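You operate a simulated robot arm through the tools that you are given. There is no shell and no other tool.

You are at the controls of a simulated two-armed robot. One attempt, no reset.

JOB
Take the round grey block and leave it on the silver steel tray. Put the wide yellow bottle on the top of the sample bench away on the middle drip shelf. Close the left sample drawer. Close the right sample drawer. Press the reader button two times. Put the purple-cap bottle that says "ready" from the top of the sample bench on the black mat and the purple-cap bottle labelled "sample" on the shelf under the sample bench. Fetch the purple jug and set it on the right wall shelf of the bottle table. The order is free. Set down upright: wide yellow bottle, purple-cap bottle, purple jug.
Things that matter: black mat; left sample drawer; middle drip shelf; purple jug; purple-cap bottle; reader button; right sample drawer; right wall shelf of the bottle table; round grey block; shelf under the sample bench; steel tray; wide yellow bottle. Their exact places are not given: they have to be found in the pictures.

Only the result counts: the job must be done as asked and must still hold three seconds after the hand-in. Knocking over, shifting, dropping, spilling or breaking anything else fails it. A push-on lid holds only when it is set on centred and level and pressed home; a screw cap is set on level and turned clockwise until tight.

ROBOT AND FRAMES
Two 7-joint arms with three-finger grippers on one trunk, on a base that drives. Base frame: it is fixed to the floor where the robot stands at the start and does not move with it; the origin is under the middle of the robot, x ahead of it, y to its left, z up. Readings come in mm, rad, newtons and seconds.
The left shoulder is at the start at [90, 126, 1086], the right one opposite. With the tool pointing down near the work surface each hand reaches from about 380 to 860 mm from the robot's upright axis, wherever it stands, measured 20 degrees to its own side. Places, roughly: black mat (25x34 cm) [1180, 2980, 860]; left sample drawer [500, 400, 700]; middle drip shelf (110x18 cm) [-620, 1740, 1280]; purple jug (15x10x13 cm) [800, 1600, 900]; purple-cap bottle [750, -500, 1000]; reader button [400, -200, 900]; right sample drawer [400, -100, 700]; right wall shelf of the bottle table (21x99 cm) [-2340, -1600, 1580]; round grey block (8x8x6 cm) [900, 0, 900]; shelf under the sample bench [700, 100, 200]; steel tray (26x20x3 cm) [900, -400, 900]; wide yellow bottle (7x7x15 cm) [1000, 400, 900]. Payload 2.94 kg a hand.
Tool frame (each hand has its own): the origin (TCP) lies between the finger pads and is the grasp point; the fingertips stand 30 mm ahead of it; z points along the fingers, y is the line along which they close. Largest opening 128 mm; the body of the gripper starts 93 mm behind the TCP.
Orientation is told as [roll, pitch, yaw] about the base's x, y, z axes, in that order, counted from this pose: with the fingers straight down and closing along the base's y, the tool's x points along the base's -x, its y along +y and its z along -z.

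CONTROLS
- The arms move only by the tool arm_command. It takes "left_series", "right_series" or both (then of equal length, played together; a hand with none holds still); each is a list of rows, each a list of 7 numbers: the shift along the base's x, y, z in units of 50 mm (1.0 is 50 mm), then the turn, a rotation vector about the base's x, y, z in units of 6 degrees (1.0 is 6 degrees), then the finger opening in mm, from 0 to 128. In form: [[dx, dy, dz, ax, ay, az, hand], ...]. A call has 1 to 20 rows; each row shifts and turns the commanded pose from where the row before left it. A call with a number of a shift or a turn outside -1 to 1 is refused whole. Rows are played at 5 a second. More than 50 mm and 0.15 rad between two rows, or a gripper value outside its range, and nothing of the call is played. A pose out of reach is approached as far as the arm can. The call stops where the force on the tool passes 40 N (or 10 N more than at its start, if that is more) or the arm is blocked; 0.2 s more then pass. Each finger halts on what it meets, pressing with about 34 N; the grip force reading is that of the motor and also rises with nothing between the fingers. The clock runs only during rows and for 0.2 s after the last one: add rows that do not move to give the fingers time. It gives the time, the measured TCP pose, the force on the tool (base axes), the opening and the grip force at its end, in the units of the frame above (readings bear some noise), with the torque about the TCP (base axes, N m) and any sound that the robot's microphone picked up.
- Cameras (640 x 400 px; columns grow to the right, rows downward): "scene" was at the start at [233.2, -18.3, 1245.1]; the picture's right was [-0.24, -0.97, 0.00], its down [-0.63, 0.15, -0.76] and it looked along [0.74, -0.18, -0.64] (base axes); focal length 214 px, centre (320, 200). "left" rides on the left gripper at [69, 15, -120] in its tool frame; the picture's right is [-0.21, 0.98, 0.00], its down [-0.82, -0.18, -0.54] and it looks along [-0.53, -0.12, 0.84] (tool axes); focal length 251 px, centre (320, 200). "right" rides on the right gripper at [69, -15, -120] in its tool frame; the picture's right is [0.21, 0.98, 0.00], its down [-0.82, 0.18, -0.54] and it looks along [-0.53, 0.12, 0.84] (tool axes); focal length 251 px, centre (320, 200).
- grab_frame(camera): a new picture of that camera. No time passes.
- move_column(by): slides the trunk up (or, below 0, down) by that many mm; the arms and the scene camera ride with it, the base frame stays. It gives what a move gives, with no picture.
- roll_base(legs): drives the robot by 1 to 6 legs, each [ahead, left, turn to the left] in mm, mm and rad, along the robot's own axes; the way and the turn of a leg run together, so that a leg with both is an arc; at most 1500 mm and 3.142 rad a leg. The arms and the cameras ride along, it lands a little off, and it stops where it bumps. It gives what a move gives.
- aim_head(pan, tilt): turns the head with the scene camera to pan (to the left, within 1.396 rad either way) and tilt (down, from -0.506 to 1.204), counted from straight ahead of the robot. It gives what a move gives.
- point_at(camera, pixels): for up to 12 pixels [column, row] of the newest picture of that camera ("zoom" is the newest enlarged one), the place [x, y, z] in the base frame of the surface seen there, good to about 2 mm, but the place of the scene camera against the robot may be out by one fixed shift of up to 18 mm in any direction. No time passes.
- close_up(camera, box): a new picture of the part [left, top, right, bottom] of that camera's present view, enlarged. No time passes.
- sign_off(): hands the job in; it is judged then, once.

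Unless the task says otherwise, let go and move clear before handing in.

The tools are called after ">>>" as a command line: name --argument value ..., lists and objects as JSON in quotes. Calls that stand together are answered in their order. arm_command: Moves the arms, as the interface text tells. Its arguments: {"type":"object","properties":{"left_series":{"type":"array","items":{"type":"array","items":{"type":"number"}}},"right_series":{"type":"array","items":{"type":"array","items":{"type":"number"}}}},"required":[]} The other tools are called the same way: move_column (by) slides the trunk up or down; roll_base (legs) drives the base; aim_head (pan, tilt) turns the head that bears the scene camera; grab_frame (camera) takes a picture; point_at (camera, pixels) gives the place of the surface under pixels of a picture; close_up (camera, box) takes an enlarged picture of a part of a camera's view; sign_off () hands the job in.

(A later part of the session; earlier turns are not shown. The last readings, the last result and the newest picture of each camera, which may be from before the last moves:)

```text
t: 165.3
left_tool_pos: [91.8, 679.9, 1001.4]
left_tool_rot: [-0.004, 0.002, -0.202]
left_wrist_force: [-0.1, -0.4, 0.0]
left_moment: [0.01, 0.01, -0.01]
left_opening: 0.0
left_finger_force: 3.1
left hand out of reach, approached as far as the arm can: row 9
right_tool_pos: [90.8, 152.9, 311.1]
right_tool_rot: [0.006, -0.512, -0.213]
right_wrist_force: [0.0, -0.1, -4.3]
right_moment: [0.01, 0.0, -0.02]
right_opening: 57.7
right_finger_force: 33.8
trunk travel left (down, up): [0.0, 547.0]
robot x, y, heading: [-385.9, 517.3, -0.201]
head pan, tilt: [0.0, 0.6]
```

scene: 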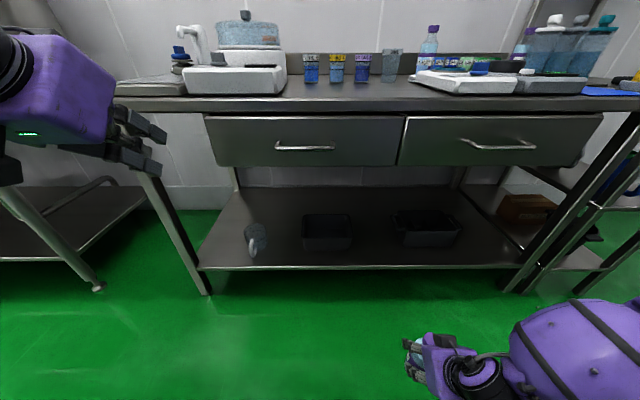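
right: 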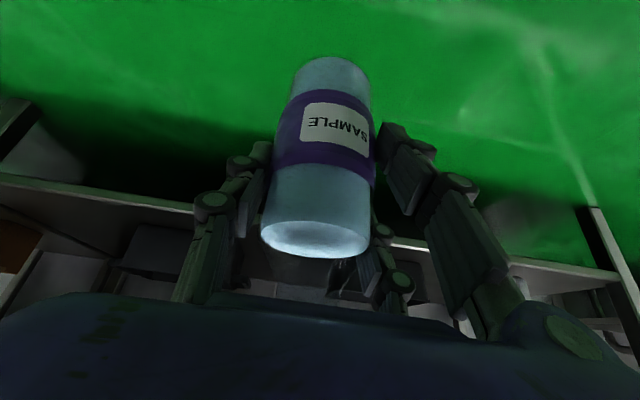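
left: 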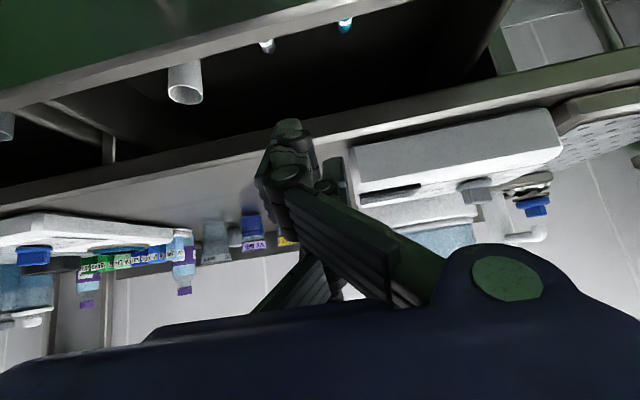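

Left hand is clear now. I test here in free air that the right hand can get down to z≈284 from slightly further back, then return up.

>>> arm_command --right_series '[[-0.25, 0.05, 0, 0, 0, 0, 50], [-0.25, 0.05, 0, 0, 0, 0, 50], [0, 0, -0.27, 0, 0, 0, 50], [0, 0, -0.27, 0, 0, 0, 50], [0, 0, 0, 0, 0, 0, 50]]'

```text
t: 166.5
left_tool_pos: [92.1, 678.5, 1001.0]
left_tool_rot: [-0.006, -0.001, -0.2]
left_wrist_force: [-0.1, -0.3, 0.9]
left_moment: [0.02, 0.02, 0.01]
left_opening: 0.2
left_finger_force: 2.6
right_tool_pos: [66.3, 157.5, 285.2]
right_tool_rot: [0.006, -0.515, -0.213]
right_wrist_force: [0.0, 0.0, -3.1]
right_moment: [-0.03, 0.01, 0.0]
right_opening: 57.6
right_finger_force: 34.1
trunk travel left (down, up): [0.0, 547.0]
robot x, y, heading: [-383.7, 518.6, -0.206]
head pan, tilt: [0.0, 0.6]
```

Reach down to z≈285 is confirmed. I lift back to ~315 and measure the free spot between the bins once more from this low view.

>>> arm_command --right_series '[[0, 0, 0.3, 0, 0, 0, 50], [0, 0, 0.3, 0, 0, 0, 50]]'

>>> grab_frame --camera "scene"

>>> close_up --camera "scene" --box '[190, 180, 540, 300]'

>>> point_at --camera "zoom" --pixels '[[290, 120], [210, 120], [372, 105], [490, 110], [290, 70], [330, 140], [330, 155], [330, 100], [370, 60], [130, 130], [330, 162]]'

```text
t: 167.1
left_tool_pos: [92.5, 679.0, 1002.3]
left_tool_rot: [-0.007, 0.0, -0.201]
left_wrist_force: [-0.3, 0.0, -0.3]
left_moment: [0.0, 0.02, 0.03]
left_opening: 0.0
left_finger_force: 3.2
right_tool_pos: [66.5, 157.2, 315.0]
right_tool_rot: [0.006, -0.514, -0.212]
right_wrist_force: [0.4, -0.5, -3.7]
right_moment: [-0.01, -0.02, 0.07]
right_opening: 57.7
right_finger_force: 33.6
trunk travel left (down, up): [0.0, 547.0]
robot x, y, heading: [-387.1, 518.3, -0.205]
head pan, tilt: [0.0, 0.6]
```

```text
taken
```

scene: 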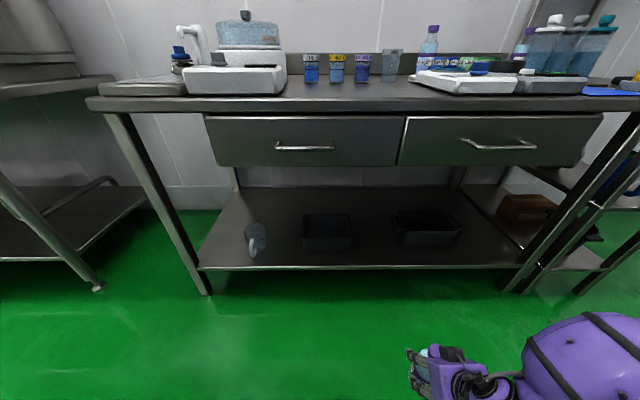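

```text
1.83 times, centred on (365, 240) of scene
```

zoom: 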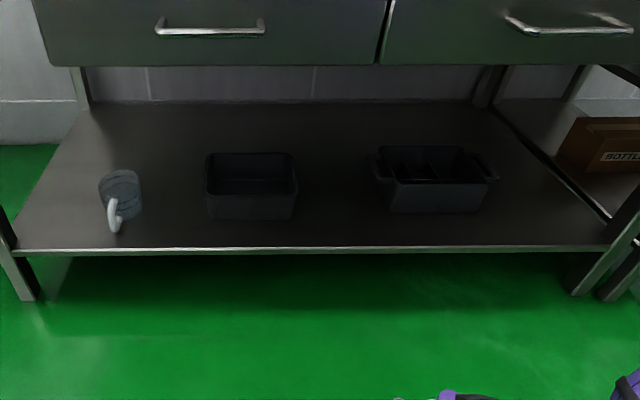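

```text
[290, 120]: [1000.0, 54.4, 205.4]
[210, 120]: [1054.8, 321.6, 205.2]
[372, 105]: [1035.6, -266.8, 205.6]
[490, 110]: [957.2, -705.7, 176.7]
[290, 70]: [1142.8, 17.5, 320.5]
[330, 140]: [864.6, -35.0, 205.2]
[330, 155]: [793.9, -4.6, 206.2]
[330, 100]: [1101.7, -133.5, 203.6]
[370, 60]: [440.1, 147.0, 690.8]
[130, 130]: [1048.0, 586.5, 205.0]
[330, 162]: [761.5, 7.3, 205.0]
```

>>> point_at --camera "zoom" --pixels '[[297, 217], [393, 213], [340, 225], [340, 235], [340, 249], [250, 221], [430, 216], [297, 160], [375, 165], [335, 190], [335, 205]]'

```text
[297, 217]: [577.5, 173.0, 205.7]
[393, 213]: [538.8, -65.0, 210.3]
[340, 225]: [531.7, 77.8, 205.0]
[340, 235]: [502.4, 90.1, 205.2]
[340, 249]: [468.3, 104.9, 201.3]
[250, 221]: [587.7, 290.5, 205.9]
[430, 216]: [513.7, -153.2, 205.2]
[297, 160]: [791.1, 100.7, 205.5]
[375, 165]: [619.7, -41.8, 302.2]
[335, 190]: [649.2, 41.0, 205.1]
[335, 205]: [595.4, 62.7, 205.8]
```

The gap between the bins spans l≈75–280, shelf edge n≈424, so my spot (n≈480, l≈175) is free. I drive in most of the way first.

>>> roll_base --legs '[[330, 10, 0]]'

>>> grab_frame --camera "right"

>>> grab_frame --camera "scene"

```text
t: 169.3
left_tool_pos: [417.9, 622.1, 1000.0]
left_tool_rot: [-0.008, -0.001, -0.2]
left_wrist_force: [1.1, 0.1, -0.6]
left_moment: [-0.01, 0.01, -0.01]
left_opening: 0.1
left_finger_force: 2.8
right_tool_pos: [391.3, 100.8, 314.8]
right_tool_rot: [0.005, -0.513, -0.213]
right_wrist_force: [0.1, -0.6, -4.5]
right_moment: [-0.04, 0.03, 0.0]
right_opening: 57.6
right_finger_force: 33.5
trunk travel left (down, up): [0.0, 547.0]
robot x, y, heading: [-60.3, 458.3, -0.2]
head pan, tilt: [0.0, 0.6]
```

```text
taken
```

right: 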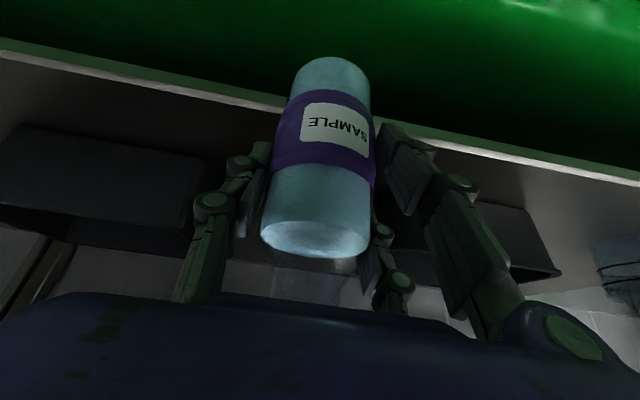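

```text
taken
```

scene: 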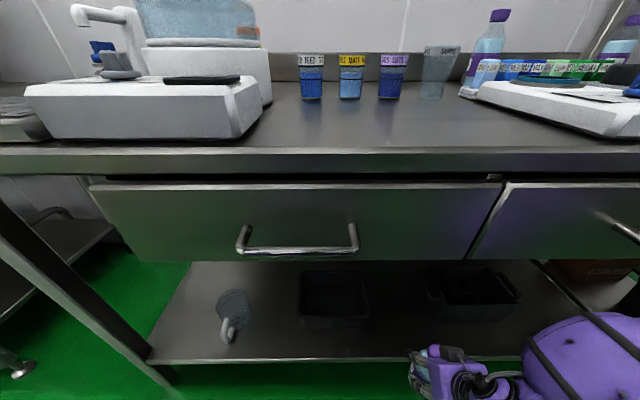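

The shelf edge is just ahead below the bottle, bins to both sides. I drive the remaining 115 mm.

>>> roll_base --legs '[[115, 0, 0]]'

>>> grab_frame --camera "right"

>>> aim_head --pan -0.4 --tilt 1.0

>>> grab_frame --camera "scene"

```text
t: 170.4
left_tool_pos: [473.8, 610.6, 1004.4]
left_tool_rot: [-0.011, -0.009, -0.221]
left_wrist_force: [0.1, 0.2, 0.1]
left_moment: [0.0, 0.02, 0.02]
left_opening: 0.0
left_finger_force: 3.6
right_tool_pos: [409.9, 82.9, 308.3]
right_tool_rot: [-0.013, -0.466, -0.238]
right_wrist_force: [0.2, 0.0, -3.7]
right_moment: [0.01, 0.02, 0.0]
right_opening: 57.6
right_finger_force: 33.8
trunk travel left (down, up): [0.0, 547.0]
robot x, y, heading: [-2.8, 451.8, -0.221]
head pan, tilt: [0.0, 0.6]
stopped in leg 1: the robot was blocked; the commanded pose is now the measured one
```

```text
taken
```

right: 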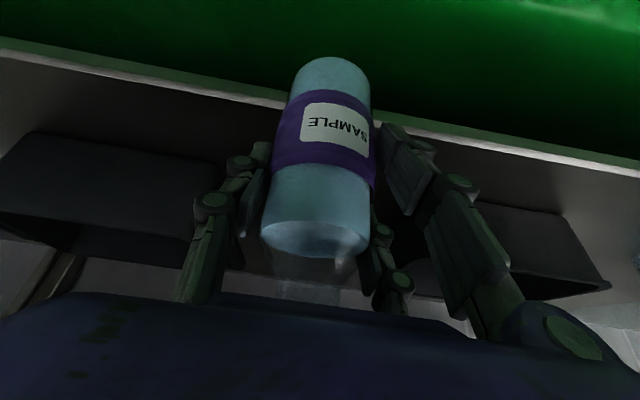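

```text
t: 171.2
left_tool_pos: [472.2, 608.0, 1005.7]
left_tool_rot: [-0.009, -0.015, -0.221]
left_wrist_force: [-0.2, -0.1, 0.0]
left_moment: [0.03, 0.02, -0.01]
left_opening: 0.0
left_finger_force: 2.6
right_tool_pos: [410.4, 83.6, 309.2]
right_tool_rot: [-0.011, -0.466, -0.233]
right_wrist_force: [0.5, -0.6, -3.6]
right_moment: [0.01, 0.0, 0.01]
right_opening: 57.4
right_finger_force: 34.2
trunk travel left (down, up): [0.0, 547.0]
robot x, y, heading: [3.1, 450.4, -0.221]
head pan, tilt: [-0.4, 1.0]
```

```text
taken
```

scene: 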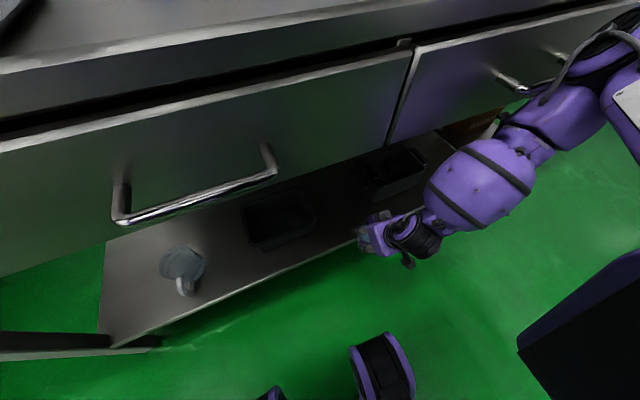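

The drive was blocked after ~64 mm and the arm deflected; the right elbow seems to touch the right drawer's handle near (520,80). I measure that.

>>> point_at --camera "scene" --pixels '[[515, 85], [500, 75], [540, 110], [575, 75], [560, 60], [600, 40], [480, 170], [470, 215], [385, 235], [620, 90], [530, 92], [550, 85]]'

>>> close_up --camera "scene" --box '[440, 0, 640, 130]'

```text
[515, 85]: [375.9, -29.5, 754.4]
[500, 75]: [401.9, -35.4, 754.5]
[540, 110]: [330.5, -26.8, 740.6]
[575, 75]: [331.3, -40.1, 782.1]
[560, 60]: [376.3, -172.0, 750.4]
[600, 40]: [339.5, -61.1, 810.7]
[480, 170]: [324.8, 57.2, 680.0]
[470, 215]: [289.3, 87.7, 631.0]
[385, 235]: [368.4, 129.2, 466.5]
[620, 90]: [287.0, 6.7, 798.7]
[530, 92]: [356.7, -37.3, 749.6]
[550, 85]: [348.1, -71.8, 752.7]
```

```text
3.08 times, centred on (540, 65) of scene
```

zoom: 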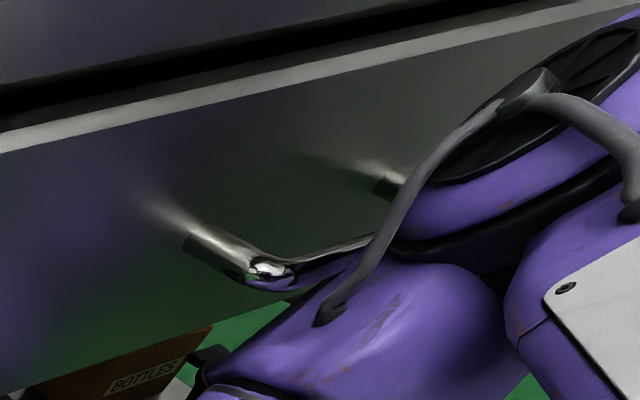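

Confirmed: the right elbow meets the right drawer handle. I back off straight, then I'll come in with the robot turned further right so the elbow stays away from the bench.

>>> roll_base --legs '[[-400, 0, 0]]'

>>> aim_head --pan 0 --tilt 0.6

>>> grab_frame --camera "scene"

>>> grab_frame --camera "right"

```text
t: 173.7
left_tool_pos: [93.1, 692.9, 1000.7]
left_tool_rot: [-0.004, 0.0, -0.217]
left_wrist_force: [-0.5, 0.5, 0.7]
left_moment: [0.0, -0.01, 0.0]
left_opening: 0.1
left_finger_force: 3.4
right_tool_pos: [25.9, 169.4, 304.2]
right_tool_rot: [-0.007, -0.459, -0.229]
right_wrist_force: [0.4, -1.0, -3.6]
right_moment: [0.0, 0.01, 0.0]
right_opening: 57.5
right_finger_force: 33.9
trunk travel left (down, up): [0.0, 547.0]
robot x, y, heading: [-390.3, 539.2, -0.221]
head pan, tilt: [-0.4, 1.0]
```

```text
t: 174.6
left_tool_pos: [93.6, 691.5, 1001.5]
left_tool_rot: [-0.004, -0.003, -0.22]
left_wrist_force: [0.4, 0.1, 0.2]
left_moment: [-0.01, 0.0, -0.02]
left_opening: 0.0
left_finger_force: 3.1
right_tool_pos: [26.8, 169.8, 303.8]
right_tool_rot: [-0.008, -0.459, -0.23]
right_wrist_force: [-0.2, 0.8, -3.9]
right_moment: [-0.01, 0.02, 0.02]
right_opening: 57.4
right_finger_force: 33.4
trunk travel left (down, up): [0.0, 547.0]
robot x, y, heading: [-386.4, 537.2, -0.221]
head pan, tilt: [0.0, 0.6]
```

```text
taken
```

scene: 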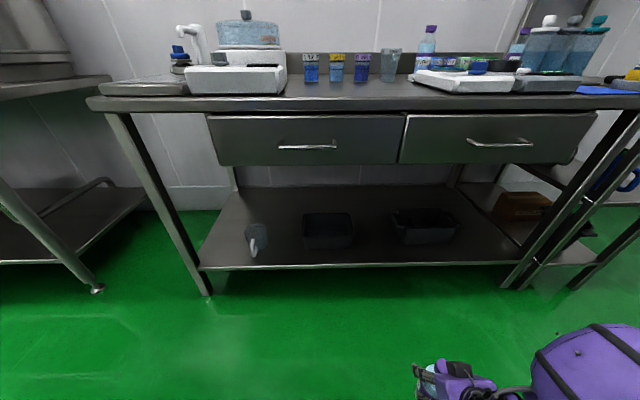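

```text
taken
```

right: 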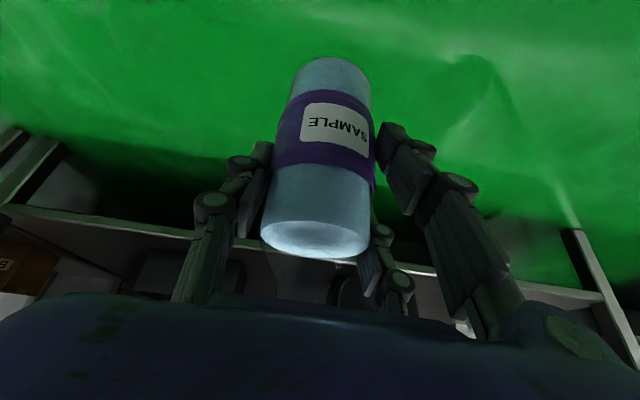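

Drawers remain closed. Out here I turn the robot right by 0.43 rad, then turn the tool back so it still points squarely at the bench, and straighten the bottle.

>>> roll_base --legs '[[0, 0, -0.43]]'

>>> arm_command --right_series '[[0, 0, 0, 0, 0, 0.85, 50], [0.0, 0.2, 0, 0, 0, 0.85, 50], [0.0, 0.3, 0, 0, 0, 0.85, 50], [0.0, 0.3, 0, 0, 0, 0.85, 50], [0.0, 0.2, 0, 0, 0, 0.85, 50]]'

```text
t: 176.3
left_tool_pos: [112.2, 478.4, 1003.1]
left_tool_rot: [-0.005, -0.002, -0.648]
left_wrist_force: [0.0, 0.4, 0.4]
left_moment: [0.02, 0.04, -0.01]
left_opening: 0.1
left_finger_force: 2.5
right_tool_pos: [-163.4, 30.8, 303.5]
right_tool_rot: [-0.006, -0.459, -0.658]
right_wrist_force: [-0.4, 0.6, -2.9]
right_moment: [0.01, 0.01, 0.03]
right_opening: 57.6
right_finger_force: 33.9
trunk travel left (down, up): [0.0, 547.0]
robot x, y, heading: [-386.3, 538.2, -0.646]
head pan, tilt: [0.0, 0.6]
```

```text
t: 177.5
left_tool_pos: [113.3, 478.0, 1001.8]
left_tool_rot: [-0.005, -0.002, -0.647]
left_wrist_force: [0.5, -0.3, -0.6]
left_moment: [0.01, -0.02, 0.02]
left_opening: 0.0
left_finger_force: 3.1
right_tool_pos: [-162.3, 80.5, 305.1]
right_tool_rot: [-0.007, -0.458, -0.211]
right_wrist_force: [0.7, 0.1, -2.8]
right_moment: [-0.02, 0.01, -0.04]
right_opening: 57.7
right_finger_force: 33.9
trunk travel left (down, up): [0.0, 547.0]
robot x, y, heading: [-388.3, 539.5, -0.652]
head pan, tilt: [0.0, 0.6]
```

Tool points along the bench normal again. I restore the tilt and test the reach down to z≈285 a bit further out.

>>> arm_command --right_series '[[0.3, -0.1, 0, -0.053, -0.262, 0, 50], [0.3, -0.1, 0, -0.053, -0.262, 0, 50], [0.3, -0.1, 0, 0, 0, 0, 50], [0, 0, -0.2, 0, 0, 0, 50], [0, 0, -0.2, 0, 0, 0, 50], [0, 0, 0, 0, 0, 0, 50]]'

>>> aim_head --pan -0.6 --tilt 0.9

>>> grab_frame --camera "scene"

```text
t: 178.9
left_tool_pos: [113.8, 478.2, 1002.3]
left_tool_rot: [-0.006, -0.001, -0.649]
left_wrist_force: [0.1, -0.7, 0.4]
left_moment: [0.01, 0.01, 0.02]
left_opening: 0.0
left_finger_force: 2.9
right_tool_pos: [-117.8, 66.9, 283.4]
right_tool_rot: [-0.004, -0.515, -0.213]
right_wrist_force: [-0.2, 0.0, -2.9]
right_moment: [0.01, 0.04, -0.01]
right_opening: 57.2
right_finger_force: 33.9
trunk travel left (down, up): [0.0, 547.0]
robot x, y, heading: [-390.5, 540.7, -0.649]
head pan, tilt: [0.0, 0.6]
```

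```text
t: 179.9
left_tool_pos: [112.5, 478.1, 1002.9]
left_tool_rot: [-0.005, -0.004, -0.647]
left_wrist_force: [-0.3, -0.8, -0.4]
left_moment: [0.02, -0.02, -0.02]
left_opening: 0.0
left_finger_force: 2.8
right_tool_pos: [-116.4, 65.1, 284.5]
right_tool_rot: [-0.006, -0.514, -0.212]
right_wrist_force: [-0.9, -0.7, -3.6]
right_moment: [0.01, 0.0, 0.0]
right_opening: 57.7
right_finger_force: 34.3
trunk travel left (down, up): [0.0, 547.0]
robot x, y, heading: [-387.1, 538.8, -0.644]
head pan, tilt: [-0.6, 0.901]
```

```text
taken
```

scene: 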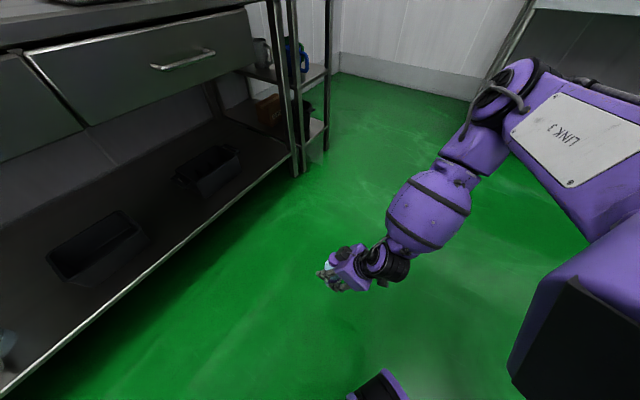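

Reach is fine here. I measure where the elbow is relative to the hand to plan the drive-in.

>>> point_at --camera "scene" --pixels '[[490, 95], [510, 75], [480, 150], [430, 210], [400, 250], [350, 268], [560, 130], [465, 165], [500, 60]]'

```text
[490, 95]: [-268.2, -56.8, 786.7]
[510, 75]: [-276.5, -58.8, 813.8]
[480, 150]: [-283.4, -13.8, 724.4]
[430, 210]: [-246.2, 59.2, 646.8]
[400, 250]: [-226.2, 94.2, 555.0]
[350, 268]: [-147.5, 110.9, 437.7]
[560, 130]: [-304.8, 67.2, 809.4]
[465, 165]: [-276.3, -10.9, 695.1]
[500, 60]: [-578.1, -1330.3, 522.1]
```

The elbow-up posture puts the right elbow level with the drawers. Before choosing another way, I look at how the left arm's elbow lies.

>>> aim_head --pan 1.0 --tilt 0.3

>>> grab_frame --camera "scene"

>>> point_at --camera "scene" --pixels '[[320, 200], [250, 150], [200, 100], [400, 150], [150, 200]]'

```text
t: 181.5
left_tool_pos: [113.3, 479.2, 1003.1]
left_tool_rot: [-0.005, -0.001, -0.648]
left_wrist_force: [0.2, -0.4, 0.6]
left_moment: [0.03, 0.0, 0.01]
left_opening: 0.0
left_finger_force: 2.9
right_tool_pos: [-116.8, 65.4, 284.5]
right_tool_rot: [-0.005, -0.514, -0.212]
right_wrist_force: [0.3, 0.2, -3.2]
right_moment: [-0.02, 0.02, -0.01]
right_opening: 57.7
right_finger_force: 34.5
trunk travel left (down, up): [0.0, 547.0]
robot x, y, heading: [-391.3, 534.8, -0.65]
head pan, tilt: [1.0, 0.3]
```

```text
taken
```

scene: 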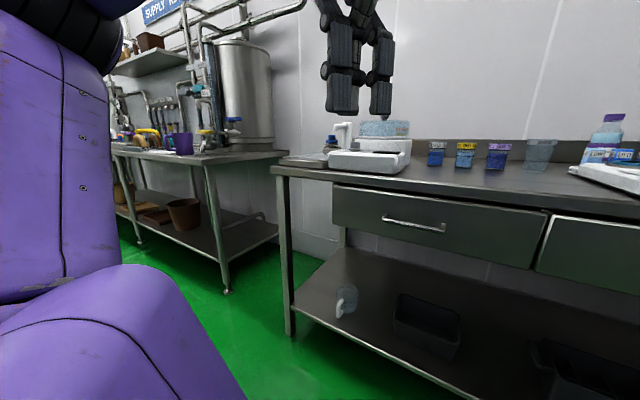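

```text
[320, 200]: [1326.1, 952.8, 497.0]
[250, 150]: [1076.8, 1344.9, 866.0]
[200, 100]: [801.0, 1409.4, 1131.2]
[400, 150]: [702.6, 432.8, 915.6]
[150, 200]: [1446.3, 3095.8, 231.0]
```

The left arm is no better. A steeper, 45° grip gives the needed elbow clearance, so I'll set the bottle down on the open bench and regrip it. First I raise the trunk and hand out here.

>>> move_column --by 165

>>> move_column --by 165

>>> arm_command --right_series '[[0.29, -0.22, 0.6, 0, 0, 0, 50], [0.29, -0.22, 0.7, 0, 0, 0, 50], [0.1, -0.08, 0.9, 0, 0, 0, 50], [0.1, -0.08, 0.9, 0, 0, 0, 50], [0.1, -0.08, 0.9, 0, 0, 0, 50], [0.24, -0.18, 0.9, 0, 0, 0, 50], [0.24, -0.18, 0.9, 0, 0, 0, 50], [0.24, -0.18, 0.9, 0, 0, 0, 50], [0.24, -0.18, 0.9, 0, 0, 0, 50]]'

```text
t: 183.4
left_tool_pos: [114.6, 477.4, 1165.5]
left_tool_rot: [-0.005, 0.001, -0.648]
left_wrist_force: [0.2, 0.3, -0.6]
left_moment: [0.01, 0.01, 0.02]
left_opening: 0.0
left_finger_force: 3.2
right_tool_pos: [-118.9, 64.9, 449.0]
right_tool_rot: [-0.005, -0.514, -0.212]
right_wrist_force: [0.3, -0.2, -3.8]
right_moment: [0.03, 0.05, 0.03]
right_opening: 57.3
right_finger_force: 34.3
trunk travel left (down, up): [-165.0, 382.0]
robot x, y, heading: [-385.2, 535.8, -0.649]
head pan, tilt: [1.0, 0.3]
```

```text
t: 185.3
left_tool_pos: [113.3, 477.5, 1331.3]
left_tool_rot: [-0.005, -0.001, -0.649]
left_wrist_force: [-0.2, 1.2, 0.5]
left_moment: [0.01, 0.0, 0.04]
left_opening: 0.0
left_finger_force: 3.1
right_tool_pos: [-100.2, 51.3, 646.0]
right_tool_rot: [-0.046, -0.589, -0.193]
right_wrist_force: [0.2, 0.5, -3.7]
right_moment: [0.0, 0.0, -0.01]
right_opening: 57.7
right_finger_force: 33.9
trunk travel left (down, up): [-330.0, 217.0]
robot x, y, heading: [-388.4, 538.8, -0.647]
head pan, tilt: [1.0, 0.3]
```

```text
t: 187.3
left_tool_pos: [113.2, 479.1, 1331.4]
left_tool_rot: [-0.007, -0.001, -0.646]
left_wrist_force: [-0.3, 0.5, -0.3]
left_moment: [-0.01, -0.01, 0.0]
left_opening: 0.0
left_finger_force: 3.1
right_tool_pos: [-8.8, -16.6, 1025.5]
right_tool_rot: [-0.047, -0.587, -0.19]
right_wrist_force: [-1.0, 0.4, -4.0]
right_moment: [-0.02, 0.06, -0.02]
right_opening: 57.7
right_finger_force: 33.7
trunk travel left (down, up): [-330.0, 217.0]
robot x, y, heading: [-392.0, 537.4, -0.651]
head pan, tilt: [1.0, 0.3]
```

The trunk move nudged the right hand again (pitch −0.587, roll −0.047), so I straighten the bottle's attitude before going to the bench.

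>>> arm_command --right_series '[[0, 0, 0, 0.253, 0.305, 0.125, 50], [0, 0, 0, 0.253, 0.305, 0.125, 50], [0, 0, 0, 0, 0, 0, 50]]'

>>> aim_head --pan 0.45 --tilt 0.6

>>> grab_frame --camera "scene"

```text
t: 188.1
left_tool_pos: [112.5, 478.0, 1331.2]
left_tool_rot: [-0.006, -0.001, -0.647]
left_wrist_force: [-0.1, 0.2, -0.2]
left_moment: [0.03, -0.01, -0.02]
left_opening: 0.2
left_finger_force: 3.1
right_tool_pos: [-7.9, -18.4, 1026.2]
right_tool_rot: [0.0, -0.516, -0.19]
right_wrist_force: [0.9, 0.2, -3.0]
right_moment: [-0.01, 0.01, 0.0]
right_opening: 57.7
right_finger_force: 34.3
trunk travel left (down, up): [-330.0, 217.0]
robot x, y, heading: [-393.7, 539.6, -0.649]
head pan, tilt: [1.0, 0.3]
```

```text
t: 189.1
left_tool_pos: [112.5, 478.7, 1331.0]
left_tool_rot: [-0.005, -0.001, -0.646]
left_wrist_force: [-0.2, -0.1, 0.4]
left_moment: [0.0, -0.02, 0.01]
left_opening: 0.0
left_finger_force: 3.3
right_tool_pos: [-8.0, -18.1, 1025.9]
right_tool_rot: [0.003, -0.516, -0.191]
right_wrist_force: [0.2, -0.7, -3.5]
right_moment: [0.0, 0.01, -0.02]
right_opening: 57.6
right_finger_force: 33.9
trunk travel left (down, up): [-330.0, 217.0]
robot x, y, heading: [-388.8, 538.9, -0.647]
head pan, tilt: [0.45, 0.6]
```

```text
taken
```

scene: 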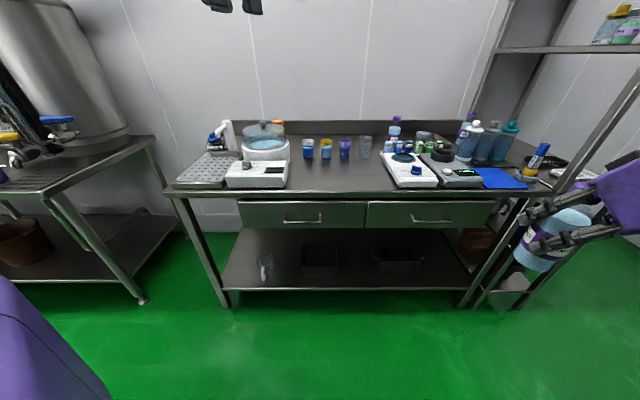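

Bottle upright again. I drive so that it comes over the open bench area (n≈480, l≈230).

>>> roll_base --legs '[[329, 434, 0]]'

>>> grab_frame --camera "scene"

>>> grab_frame --camera "right"

```text
t: 193.4
left_tool_pos: [637.3, 624.5, 1331.0]
left_tool_rot: [-0.006, -0.002, -0.649]
left_wrist_force: [0.3, 0.1, -0.2]
left_moment: [-0.02, 0.0, -0.01]
left_opening: 0.3
left_finger_force: 3.0
right_tool_pos: [514.8, 128.1, 1026.1]
right_tool_rot: [0.0, -0.517, -0.193]
right_wrist_force: [-0.4, 0.5, -4.3]
right_moment: [0.02, 0.0, -0.03]
right_opening: 57.6
right_finger_force: 34.4
trunk travel left (down, up): [-330.0, 217.0]
robot x, y, heading: [139.3, 681.5, -0.649]
head pan, tilt: [0.45, 0.6]
```

```text
taken
```

scene: 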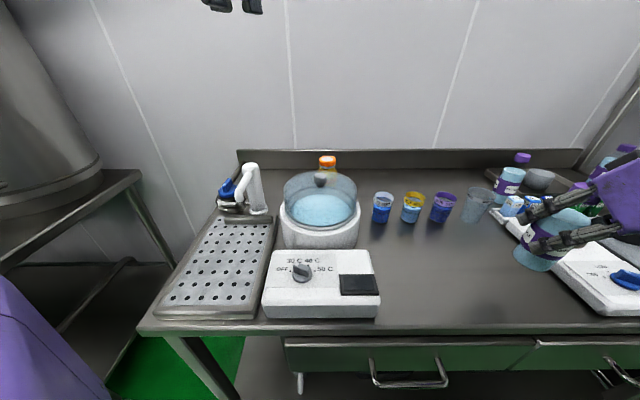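

```text
taken
```

right: 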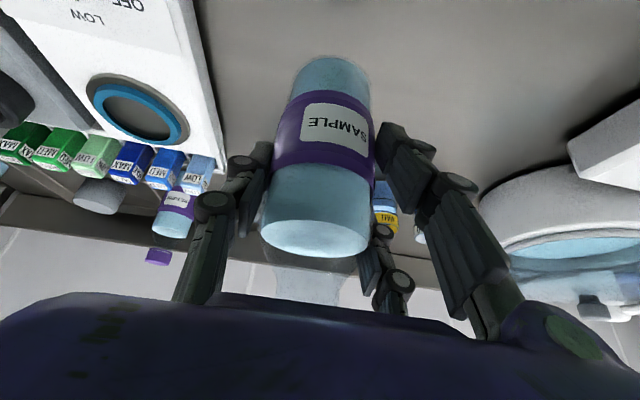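

The bottle hangs over free bench at (515,128). I lower it, creeping at the end.

>>> arm_command --right_series '[[0, 0, -0.6, 0, 0, 0, 50], [0, 0, -0.6, 0, 0, 0, 50], [0, 0, -0.4, 0, 0, 0, 50], [0, 0, -0.06, 0, 0, 0, 50], [0, 0, -0.04, 0, 0, 0, 50], [0, 0, 0, 0, 0, 0, 50]]'

```text
t: 194.8
left_tool_pos: [637.3, 625.0, 1331.5]
left_tool_rot: [-0.006, -0.001, -0.65]
left_wrist_force: [-0.4, -0.2, -0.3]
left_moment: [0.0, -0.02, 0.06]
left_opening: 0.2
left_finger_force: 2.9
right_tool_pos: [516.0, 128.7, 941.1]
right_tool_rot: [0.002, -0.517, -0.191]
right_wrist_force: [-0.1, 0.0, -3.8]
right_moment: [0.0, 0.01, 0.02]
right_opening: 57.4
right_finger_force: 33.8
trunk travel left (down, up): [-330.0, 217.0]
robot x, y, heading: [138.7, 683.7, -0.644]
head pan, tilt: [0.45, 0.6]
```

>>> arm_command --right_series '[[0, 0, -0.03, 0, 0, 0, 50], [0, 0, -0.02, 0, 0, 0, 50], [0, 0, -0.02, 0, 0, 0, 50], [0, 0, -0.02, 0, 0, 0, 50]]'

```text
t: 195.8
left_tool_pos: [636.3, 625.7, 1330.8]
left_tool_rot: [-0.005, -0.005, -0.65]
left_wrist_force: [0.1, 0.3, -0.2]
left_moment: [0.01, 0.01, -0.01]
left_opening: 0.0
left_finger_force: 3.5
right_tool_pos: [515.7, 128.1, 937.8]
right_tool_rot: [-0.001, -0.52, -0.193]
right_wrist_force: [-3.5, -2.2, 8.8]
right_moment: [0.1, 0.48, 0.04]
right_opening: 57.3
right_finger_force: 34.2
trunk travel left (down, up): [-330.0, 217.0]
robot x, y, heading: [138.5, 686.0, -0.645]
head pan, tilt: [0.45, 0.6]
```

The bottle stands on the bench (8.8 N). I open to 90, turn the hand about its closing axis to 45° around the bottle, and raise the grip point slightly.

>>> arm_command --right_series '[[0, 0, 0.01, 0, 0, 0, 65], [0, 0, 0, 0, 0, 0, 80], [0, 0, 0, 0, 0, 0, 90], [0, 0, 0, 0, 0, 0, 90], [0, 0, 0.06, -0.164, -0.845, 0, 90], [0, 0, 0.06, -0.164, -0.845, 0, 90], [0, 0, 0.04, -0.164, -0.845, 0, 90], [0, 0, 0, 0, 0, 0, 90]]'

>>> grab_frame --camera "right"

>>> close_up --camera "scene" --box '[440, 150, 640, 310]'

```text
t: 197.6
left_tool_pos: [636.9, 626.1, 1332.5]
left_tool_rot: [-0.004, -0.002, -0.649]
left_wrist_force: [0.8, -0.4, 0.0]
left_moment: [0.0, -0.01, -0.03]
left_opening: 0.0
left_finger_force: 2.3
right_tool_pos: [515.0, 128.7, 944.7]
right_tool_rot: [0.001, -0.788, -0.193]
right_wrist_force: [-0.2, 0.5, 0.0]
right_moment: [-0.03, 0.0, -0.03]
right_opening: 89.9
right_finger_force: 0.1
trunk travel left (down, up): [-330.0, 217.0]
robot x, y, heading: [132.1, 681.7, -0.649]
head pan, tilt: [0.45, 0.6]
```

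```text
taken
```

right: 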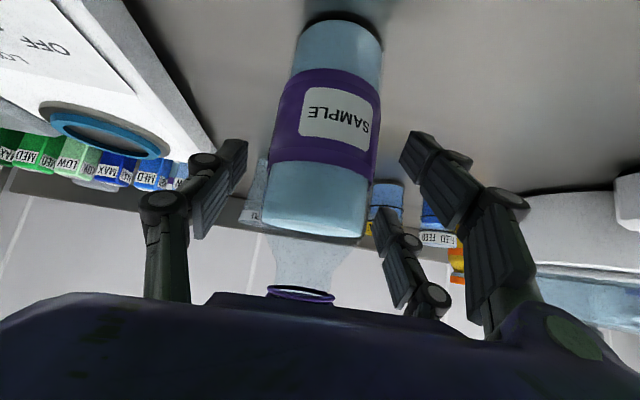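

```text
2.50 times, centred on (540, 230) of scene
```

zoom: 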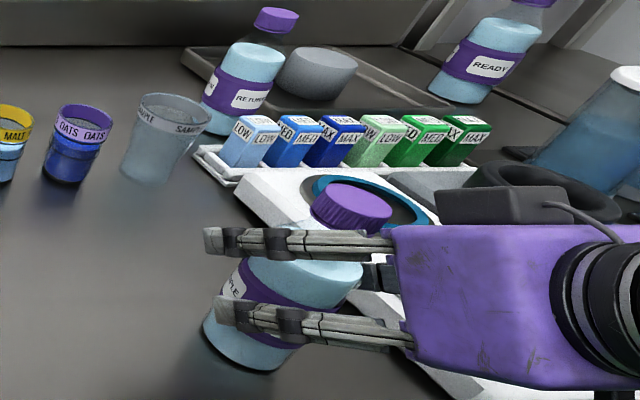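

The bottle stands steady inside the 45° hand. I close the grip and lift.

>>> arm_command --right_series '[[0, 0, 0, 0, 0, 0, 75], [0, 0, 0, 0, 0, 0, 60], [0, 0, 0, 0, 0, 0, 50], [0, 0, 0, 0, 0, 0, 50], [0, 0, 0, 0, 0, 0, 50], [0, 0, 0.2, 0, 0, 0, 50], [0, 0, 0.5, 0, 0, 0, 50], [0, 0, 0.6, 0, 0, 0, 50]]'

>>> grab_frame --camera "right"

```text
t: 199.4
left_tool_pos: [637.7, 624.5, 1331.0]
left_tool_rot: [-0.005, -0.002, -0.649]
left_wrist_force: [0.0, -0.2, 0.8]
left_moment: [-0.01, 0.01, 0.01]
left_opening: 0.0
left_finger_force: 2.9
right_tool_pos: [514.9, 128.2, 1009.5]
right_tool_rot: [0.002, -0.786, -0.192]
right_wrist_force: [-0.2, 0.6, -3.6]
right_moment: [0.0, 0.01, 0.01]
right_opening: 57.7
right_finger_force: 33.3
trunk travel left (down, up): [-330.0, 217.0]
robot x, y, heading: [132.9, 687.7, -0.646]
head pan, tilt: [0.45, 0.6]
```

```text
taken
```

right: 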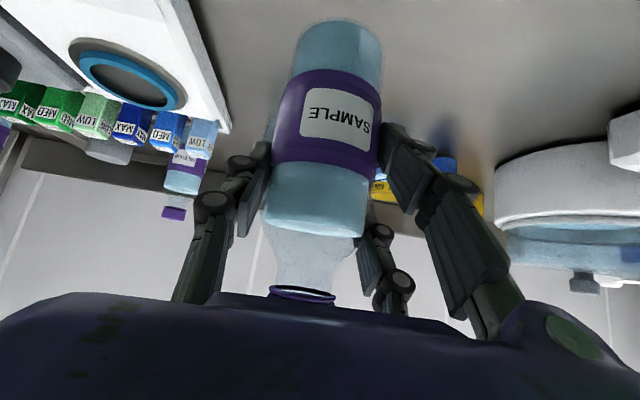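

Gripped and lifted. I back straight away from the bench, then shift right toward the chosen insertion line.

>>> roll_base --legs '[[-437, -209, 0], [133, -278, 0]]'

```text
t: 204.9
left_tool_pos: [97.1, 418.8, 1332.3]
left_tool_rot: [-0.006, -0.001, -0.647]
left_wrist_force: [0.9, 0.4, -0.2]
left_moment: [-0.02, -0.03, 0.01]
left_opening: 0.0
left_finger_force: 3.1
right_tool_pos: [-24.8, -79.4, 1009.7]
right_tool_rot: [0.002, -0.786, -0.19]
right_wrist_force: [0.1, 0.1, -3.8]
right_moment: [-0.02, 0.01, -0.01]
right_opening: 58.1
right_finger_force: 34.1
trunk travel left (down, up): [-330.0, 217.0]
robot x, y, heading: [-404.0, 480.4, -0.649]
head pan, tilt: [0.45, 0.6]
```

In free space I lower the hand along the reachable arc again.

>>> arm_command --right_series '[[-0.08, 0.06, -0.82, 0, 0, 0, 50], [-0.08, 0.06, -0.82, 0, 0, 0, 50], [-0.08, 0.06, -0.82, 0, 0, 0, 50], [-0.08, 0.06, -0.82, 0, 0, 0, 50], [-0.08, 0.06, -0.82, 0, 0, 0, 50], [-0.398, 0.302, -0.8, 0, 0, 0, 50], [-0.398, 0.302, -0.8, 0, 0, 0, 50], [-0.518, 0.393, -0.72, 0, 0, 0, 50], [-0.518, 0.393, -0.72, 0, 0, 0, 50]]'

```text
t: 206.9
left_tool_pos: [97.6, 418.2, 1330.5]
left_tool_rot: [-0.005, -0.001, -0.648]
left_wrist_force: [0.1, 0.0, 0.4]
left_moment: [0.02, -0.01, -0.01]
left_opening: 0.1
left_finger_force: 2.8
right_tool_pos: [-138.8, 5.6, 658.5]
right_tool_rot: [0.004, -0.786, -0.191]
right_wrist_force: [0.3, -0.2, -3.1]
right_moment: [0.0, 0.04, 0.01]
right_opening: 58.1
right_finger_force: 34.8
right hand out of reach, approached as far as the arm can: row 9
trunk travel left (down, up): [-330.0, 217.0]
robot x, y, heading: [-404.6, 484.0, -0.652]
head pan, tilt: [0.45, 0.6]
```

Row 9 hit a limit. I test whether straight-down or slightly further-out works from here.

>>> arm_command --right_series '[[0.16, -0.12, -0.2, 0, 0, 0, 50], [0.16, -0.12, -0.2, 0, 0, 0, 50], [0, 0, -0.2, 0, 0, 0, 50], [0, 0, -0.2, 0, 0, 0, 50]]'

```text
t: 207.9
left_tool_pos: [98.8, 418.5, 1331.9]
left_tool_rot: [-0.005, -0.004, -0.649]
left_wrist_force: [-0.1, -0.3, 0.0]
left_moment: [-0.01, 0.0, 0.01]
left_opening: 0.1
left_finger_force: 3.4
right_tool_pos: [-132.3, -17.6, 652.6]
right_tool_rot: [0.004, -0.783, -0.191]
right_wrist_force: [-0.9, 0.7, -4.3]
right_moment: [-0.02, 0.03, -0.01]
right_opening: 58.0
right_finger_force: 33.7
right hand out of reach, approached as far as the arm can: row 1, 2, 3, 4
trunk travel left (down, up): [-330.0, 217.0]
robot x, y, heading: [-404.9, 480.1, -0.65]
head pan, tilt: [0.45, 0.6]
```

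>>> arm_command --right_series '[[-0.32, 0.24, 0, 0, 0, 0, 50], [-0.32, 0.24, 0, 0, 0, 0, 50], [0, 0, -0.2, 0, 0, 0, 50], [0, 0, -0.2, 0, 0, 0, 50], [0, 0, -0.2, 0, 0, 0, 50]]'

```text
t: 209.1
left_tool_pos: [97.3, 418.9, 1331.0]
left_tool_rot: [-0.006, -0.003, -0.651]
left_wrist_force: [-1.2, -0.1, -0.6]
left_moment: [-0.03, -0.03, 0.0]
left_opening: 0.1
left_finger_force: 3.1
right_tool_pos: [-168.0, -3.6, 648.5]
right_tool_rot: [0.002, -0.785, -0.194]
right_wrist_force: [-0.4, 0.3, -2.8]
right_moment: [0.02, 0.04, 0.0]
right_opening: 57.9
right_finger_force: 33.7
right hand out of reach, approached as far as the arm can: row 3, 4, 5
trunk travel left (down, up): [-330.0, 217.0]
robot x, y, heading: [-404.4, 480.1, -0.645]
head pan, tilt: [0.45, 0.6]
```

At 45° the wrist cannot get low enough (bottle base would stay 24 mm above the shelf). A ~31° grip with the robot turned like this is the right combination, so I go back up and regrip on the bench.

>>> arm_command --right_series '[[0.518, -0.393, 0.7, 0, 0, 0, 50], [0.518, -0.393, 0.7, 0, 0, 0, 50], [0.398, -0.302, 0.8, 0, 0, 0, 50], [0.398, -0.302, 0.8, 0, 0, 0, 50], [0.15, 0, 0.85, 0, 0, 0, 50], [0.15, 0, 0.85, 0, 0, 0, 50], [0.15, 0.05, 0.85, 0, 0, 0, 50], [0.1, 0.05, 0.85, 0, 0, 0, 50], [0.1, 0.05, 0.85, 0, 0, 0, 50]]'

```text
t: 211.1
left_tool_pos: [97.0, 419.9, 1332.2]
left_tool_rot: [-0.005, -0.002, -0.649]
left_wrist_force: [-0.6, 0.2, 0.6]
left_moment: [-0.03, 0.05, 0.02]
left_opening: 0.0
left_finger_force: 3.7
right_tool_pos: [-45.7, -65.5, 1007.7]
right_tool_rot: [-0.007, -0.789, -0.188]
right_wrist_force: [-0.5, -0.5, -3.6]
right_moment: [-0.02, 0.02, -0.04]
right_opening: 57.9
right_finger_force: 33.6
right hand out of reach, approached as far as the arm can: row 9
trunk travel left (down, up): [-330.0, 217.0]
robot x, y, heading: [-404.7, 477.5, -0.651]
head pan, tilt: [0.45, 0.6]
```

>>> roll_base --legs '[[-132, 273, 0], [462, 222, 0]]'

>>> grab_frame --camera "scene"

```text
t: 216.7
left_tool_pos: [661.7, 610.6, 1331.6]
left_tool_rot: [-0.006, -0.002, -0.648]
left_wrist_force: [0.4, 0.0, 0.1]
left_moment: [0.0, 0.01, -0.02]
left_opening: 0.0
left_finger_force: 3.1
right_tool_pos: [518.8, 126.4, 1005.7]
right_tool_rot: [-0.001, -0.788, -0.191]
right_wrist_force: [-0.3, 0.4, -2.8]
right_moment: [0.01, 0.02, -0.02]
right_opening: 58.2
right_finger_force: 34.2
trunk travel left (down, up): [-330.0, 217.0]
robot x, y, heading: [161.2, 671.3, -0.648]
head pan, tilt: [0.45, 0.6]
```

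```text
taken
```

scene: 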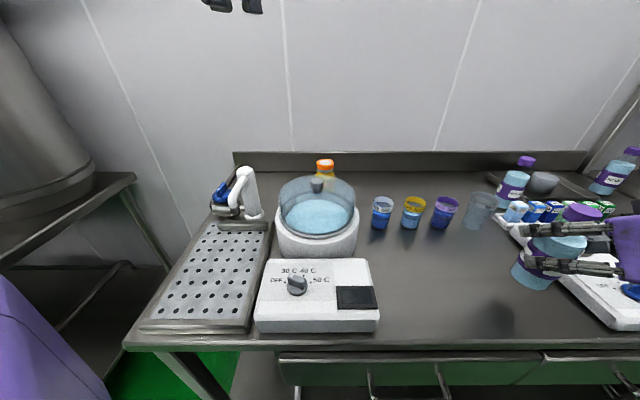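

I lower the bottle onto the same open spot and creep to contact.

>>> arm_command --right_series '[[0, 0, -0.5, 0, 0, 0, 50], [0, 0, -0.4, 0, 0, 0, 50], [0, 0, -0.16, 0, 0, 0, 50], [0, 0, -0.06, 0, 0, 0, 50], [0, 0, -0.04, 0, 0, 0, 50], [0, 0, -0.03, 0, 0, 0, 50], [0, 0, -0.03, 0, 0, 0, 50]]'

```text
t: 218.3
left_tool_pos: [660.0, 612.5, 1331.4]
left_tool_rot: [-0.005, -0.003, -0.647]
left_wrist_force: [0.4, 0.9, -1.0]
left_moment: [-0.03, 0.01, 0.0]
left_opening: 0.1
left_finger_force: 3.4
right_tool_pos: [519.6, 126.6, 947.9]
right_tool_rot: [-0.005, -0.792, -0.191]
right_wrist_force: [-1.8, -1.3, 5.0]
right_moment: [0.04, 0.08, -0.01]
right_opening: 57.8
right_finger_force: 33.8
trunk travel left (down, up): [-330.0, 217.0]
robot x, y, heading: [161.3, 671.3, -0.652]
head pan, tilt: [0.45, 0.6]
```

Contact. I open, turn the hand to about 31° tilt around the bottle, and grip again.

>>> arm_command --right_series '[[0, 0, 0.01, 0, 0, 0, 65], [0, 0, 0, 0, 0, 0, 80], [0, 0, 0, 0, 0, 0, 90], [0, 0, 0, 0, 0, 0, 90], [0, 0, 0, 0.154, 0.778, 0, 90], [0, 0, 0, 0.154, 0.778, 0, 90], [0, 0, 0.0, 0.154, 0.778, 0, 90], [0, 0, 0, 0, 0, 0, 90]]'

>>> grab_frame --camera "right"

>>> close_up --camera "scene" --box '[460, 170, 640, 310]'

```text
t: 220.1
left_tool_pos: [660.8, 612.5, 1331.5]
left_tool_rot: [-0.008, -0.002, -0.649]
left_wrist_force: [0.2, 0.4, 0.1]
left_moment: [-0.02, 0.01, -0.03]
left_opening: 0.0
left_finger_force: 2.4
right_tool_pos: [519.2, 128.0, 946.2]
right_tool_rot: [-0.002, -0.538, -0.189]
right_wrist_force: [-0.5, -0.6, 0.4]
right_moment: [0.01, 0.04, 0.01]
right_opening: 90.3
right_finger_force: 0.1
trunk travel left (down, up): [-330.0, 217.0]
robot x, y, heading: [159.1, 669.0, -0.646]
head pan, tilt: [0.45, 0.6]
```

```text
taken
```

right: 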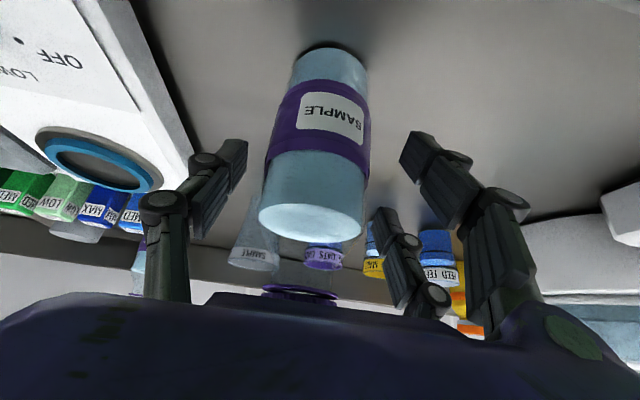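

```text
2.86 times, centred on (550, 240) of scene
```

zoom: 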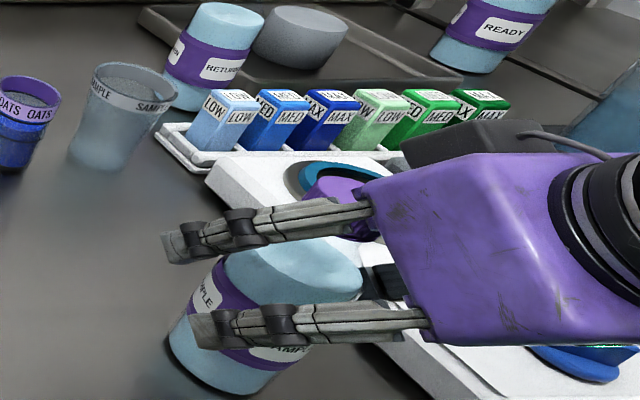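

Bottle steady, tilt 30.8°. I grip, lift, and back away from the bench again.

>>> arm_command --right_series '[[0, 0, 0, 0, 0, 0, 75], [0, 0, 0, 0, 0, 0, 60], [0, 0, 0, 0, 0, 0, 50], [0, 0, 0, 0, 0, 0, 50], [0, 0, 0, 0, 0, 0, 50], [0, 0, 0.2, 0, 0, 0, 50], [0, 0, 0.5, 0, 0, 0, 50], [0, 0, 0.6, 0, 0, 0, 50]]'

>>> roll_base --legs '[[-437, -209, 0], [128, -266, 0]]'

```text
t: 221.9
left_tool_pos: [661.1, 611.7, 1332.4]
left_tool_rot: [-0.005, -0.002, -0.649]
left_wrist_force: [0.4, -0.1, -0.4]
left_moment: [0.01, 0.04, 0.0]
left_opening: 0.0
left_finger_force: 2.8
right_tool_pos: [518.9, 127.7, 1011.5]
right_tool_rot: [0.002, -0.537, -0.191]
right_wrist_force: [-0.8, -0.4, -3.9]
right_moment: [-0.02, 0.03, -0.01]
right_opening: 57.2
right_finger_force: 33.0
trunk travel left (down, up): [-330.0, 217.0]
robot x, y, heading: [156.5, 671.6, -0.646]
head pan, tilt: [0.45, 0.6]
```

```text
t: 227.3
left_tool_pos: [131.2, 419.1, 1331.3]
left_tool_rot: [-0.004, -0.001, -0.653]
left_wrist_force: [0.1, -0.1, 0.1]
left_moment: [0.04, -0.03, 0.03]
left_opening: 0.1
left_finger_force: 2.9
right_tool_pos: [-13.2, -65.7, 1009.2]
right_tool_rot: [0.0, -0.539, -0.201]
right_wrist_force: [0.0, -0.1, -4.3]
right_moment: [0.03, 0.0, 0.01]
right_opening: 57.4
right_finger_force: 34.1
trunk travel left (down, up): [-330.0, 217.0]
robot x, y, heading: [-368.0, 480.5, -0.656]
head pan, tilt: [0.45, 0.6]
```

Now the lowering arc in free space with this grip.

>>> arm_command --right_series '[[-0.238, 0.182, -0.9, 0, 0, 0, 50], [-0.238, 0.182, -0.9, 0, 0, 0, 50], [-0.238, 0.182, -0.9, 0, 0, 0, 50], [-0.238, 0.182, -0.9, 0, 0, 0, 50], [-0.079, 0.061, -0.9, 0, 0, 0, 50], [-0.079, 0.061, -0.9, 0, 0, 0, 50], [-0.079, 0.061, -0.9, 0, 0, 0, 50], [-0.286, 0.219, -0.45, 0, 0, 0, 50], [-0.286, 0.219, -0.45, 0, 0, 0, 50]]'

>>> move_column --by -110

>>> move_column --by -110

>>> move_column --by -110

```text
t: 229.3
left_tool_pos: [131.6, 417.5, 1330.7]
left_tool_rot: [-0.004, -0.001, -0.656]
left_wrist_force: [-0.3, 0.1, -0.5]
left_moment: [-0.01, 0.01, -0.04]
left_opening: 0.2
left_finger_force: 3.0
right_tool_pos: [-101.3, 0.8, 650.9]
right_tool_rot: [0.0, -0.54, -0.197]
right_wrist_force: [-0.2, 0.3, -3.5]
right_moment: [-0.02, 0.04, 0.01]
right_opening: 57.2
right_finger_force: 33.6
trunk travel left (down, up): [-330.0, 217.0]
robot x, y, heading: [-369.2, 484.8, -0.655]
head pan, tilt: [0.45, 0.6]
```

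```text
t: 230.7
left_tool_pos: [130.8, 418.1, 1222.5]
left_tool_rot: [-0.006, -0.004, -0.654]
left_wrist_force: [-0.2, 0.4, -0.5]
left_moment: [-0.03, -0.03, 0.01]
left_opening: 0.1
left_finger_force: 3.1
right_tool_pos: [-103.0, 2.6, 540.9]
right_tool_rot: [-0.001, -0.539, -0.199]
right_wrist_force: [-0.6, 0.6, -3.5]
right_moment: [-0.02, 0.0, -0.03]
right_opening: 57.2
right_finger_force: 33.9
trunk travel left (down, up): [-220.0, 327.0]
robot x, y, heading: [-368.9, 476.1, -0.653]
head pan, tilt: [0.45, 0.6]
```

```text
t: 232.1
left_tool_pos: [141.3, 411.2, 1102.4]
left_tool_rot: [-0.005, 0.016, -0.656]
left_wrist_force: [-0.5, -0.2, 0.1]
left_moment: [-0.05, -0.02, 0.0]
left_opening: 0.0
left_finger_force: 3.6
right_tool_pos: [-102.0, 1.1, 431.8]
right_tool_rot: [-0.001, -0.539, -0.196]
right_wrist_force: [-0.5, 0.8, -3.4]
right_moment: [0.01, 0.0, 0.02]
right_opening: 57.1
right_finger_force: 34.2
trunk travel left (down, up): [-110.0, 437.0]
robot x, y, heading: [-370.7, 480.7, -0.658]
head pan, tilt: [0.45, 0.6]
```

```text
t: 233.6
left_tool_pos: [140.2, 410.0, 992.6]
left_tool_rot: [-0.007, 0.018, -0.655]
left_wrist_force: [-0.1, 0.5, 0.5]
left_moment: [0.03, 0.02, -0.03]
left_opening: 0.0
left_finger_force: 3.7
right_tool_pos: [-101.6, 2.2, 320.6]
right_tool_rot: [0.002, -0.54, -0.2]
right_wrist_force: [0.2, 0.8, -4.7]
right_moment: [0.0, 0.02, -0.03]
right_opening: 57.5
right_finger_force: 34.4
trunk travel left (down, up): [0.0, 547.0]
robot x, y, heading: [-367.7, 481.7, -0.659]
head pan, tilt: [0.45, 0.6]
```

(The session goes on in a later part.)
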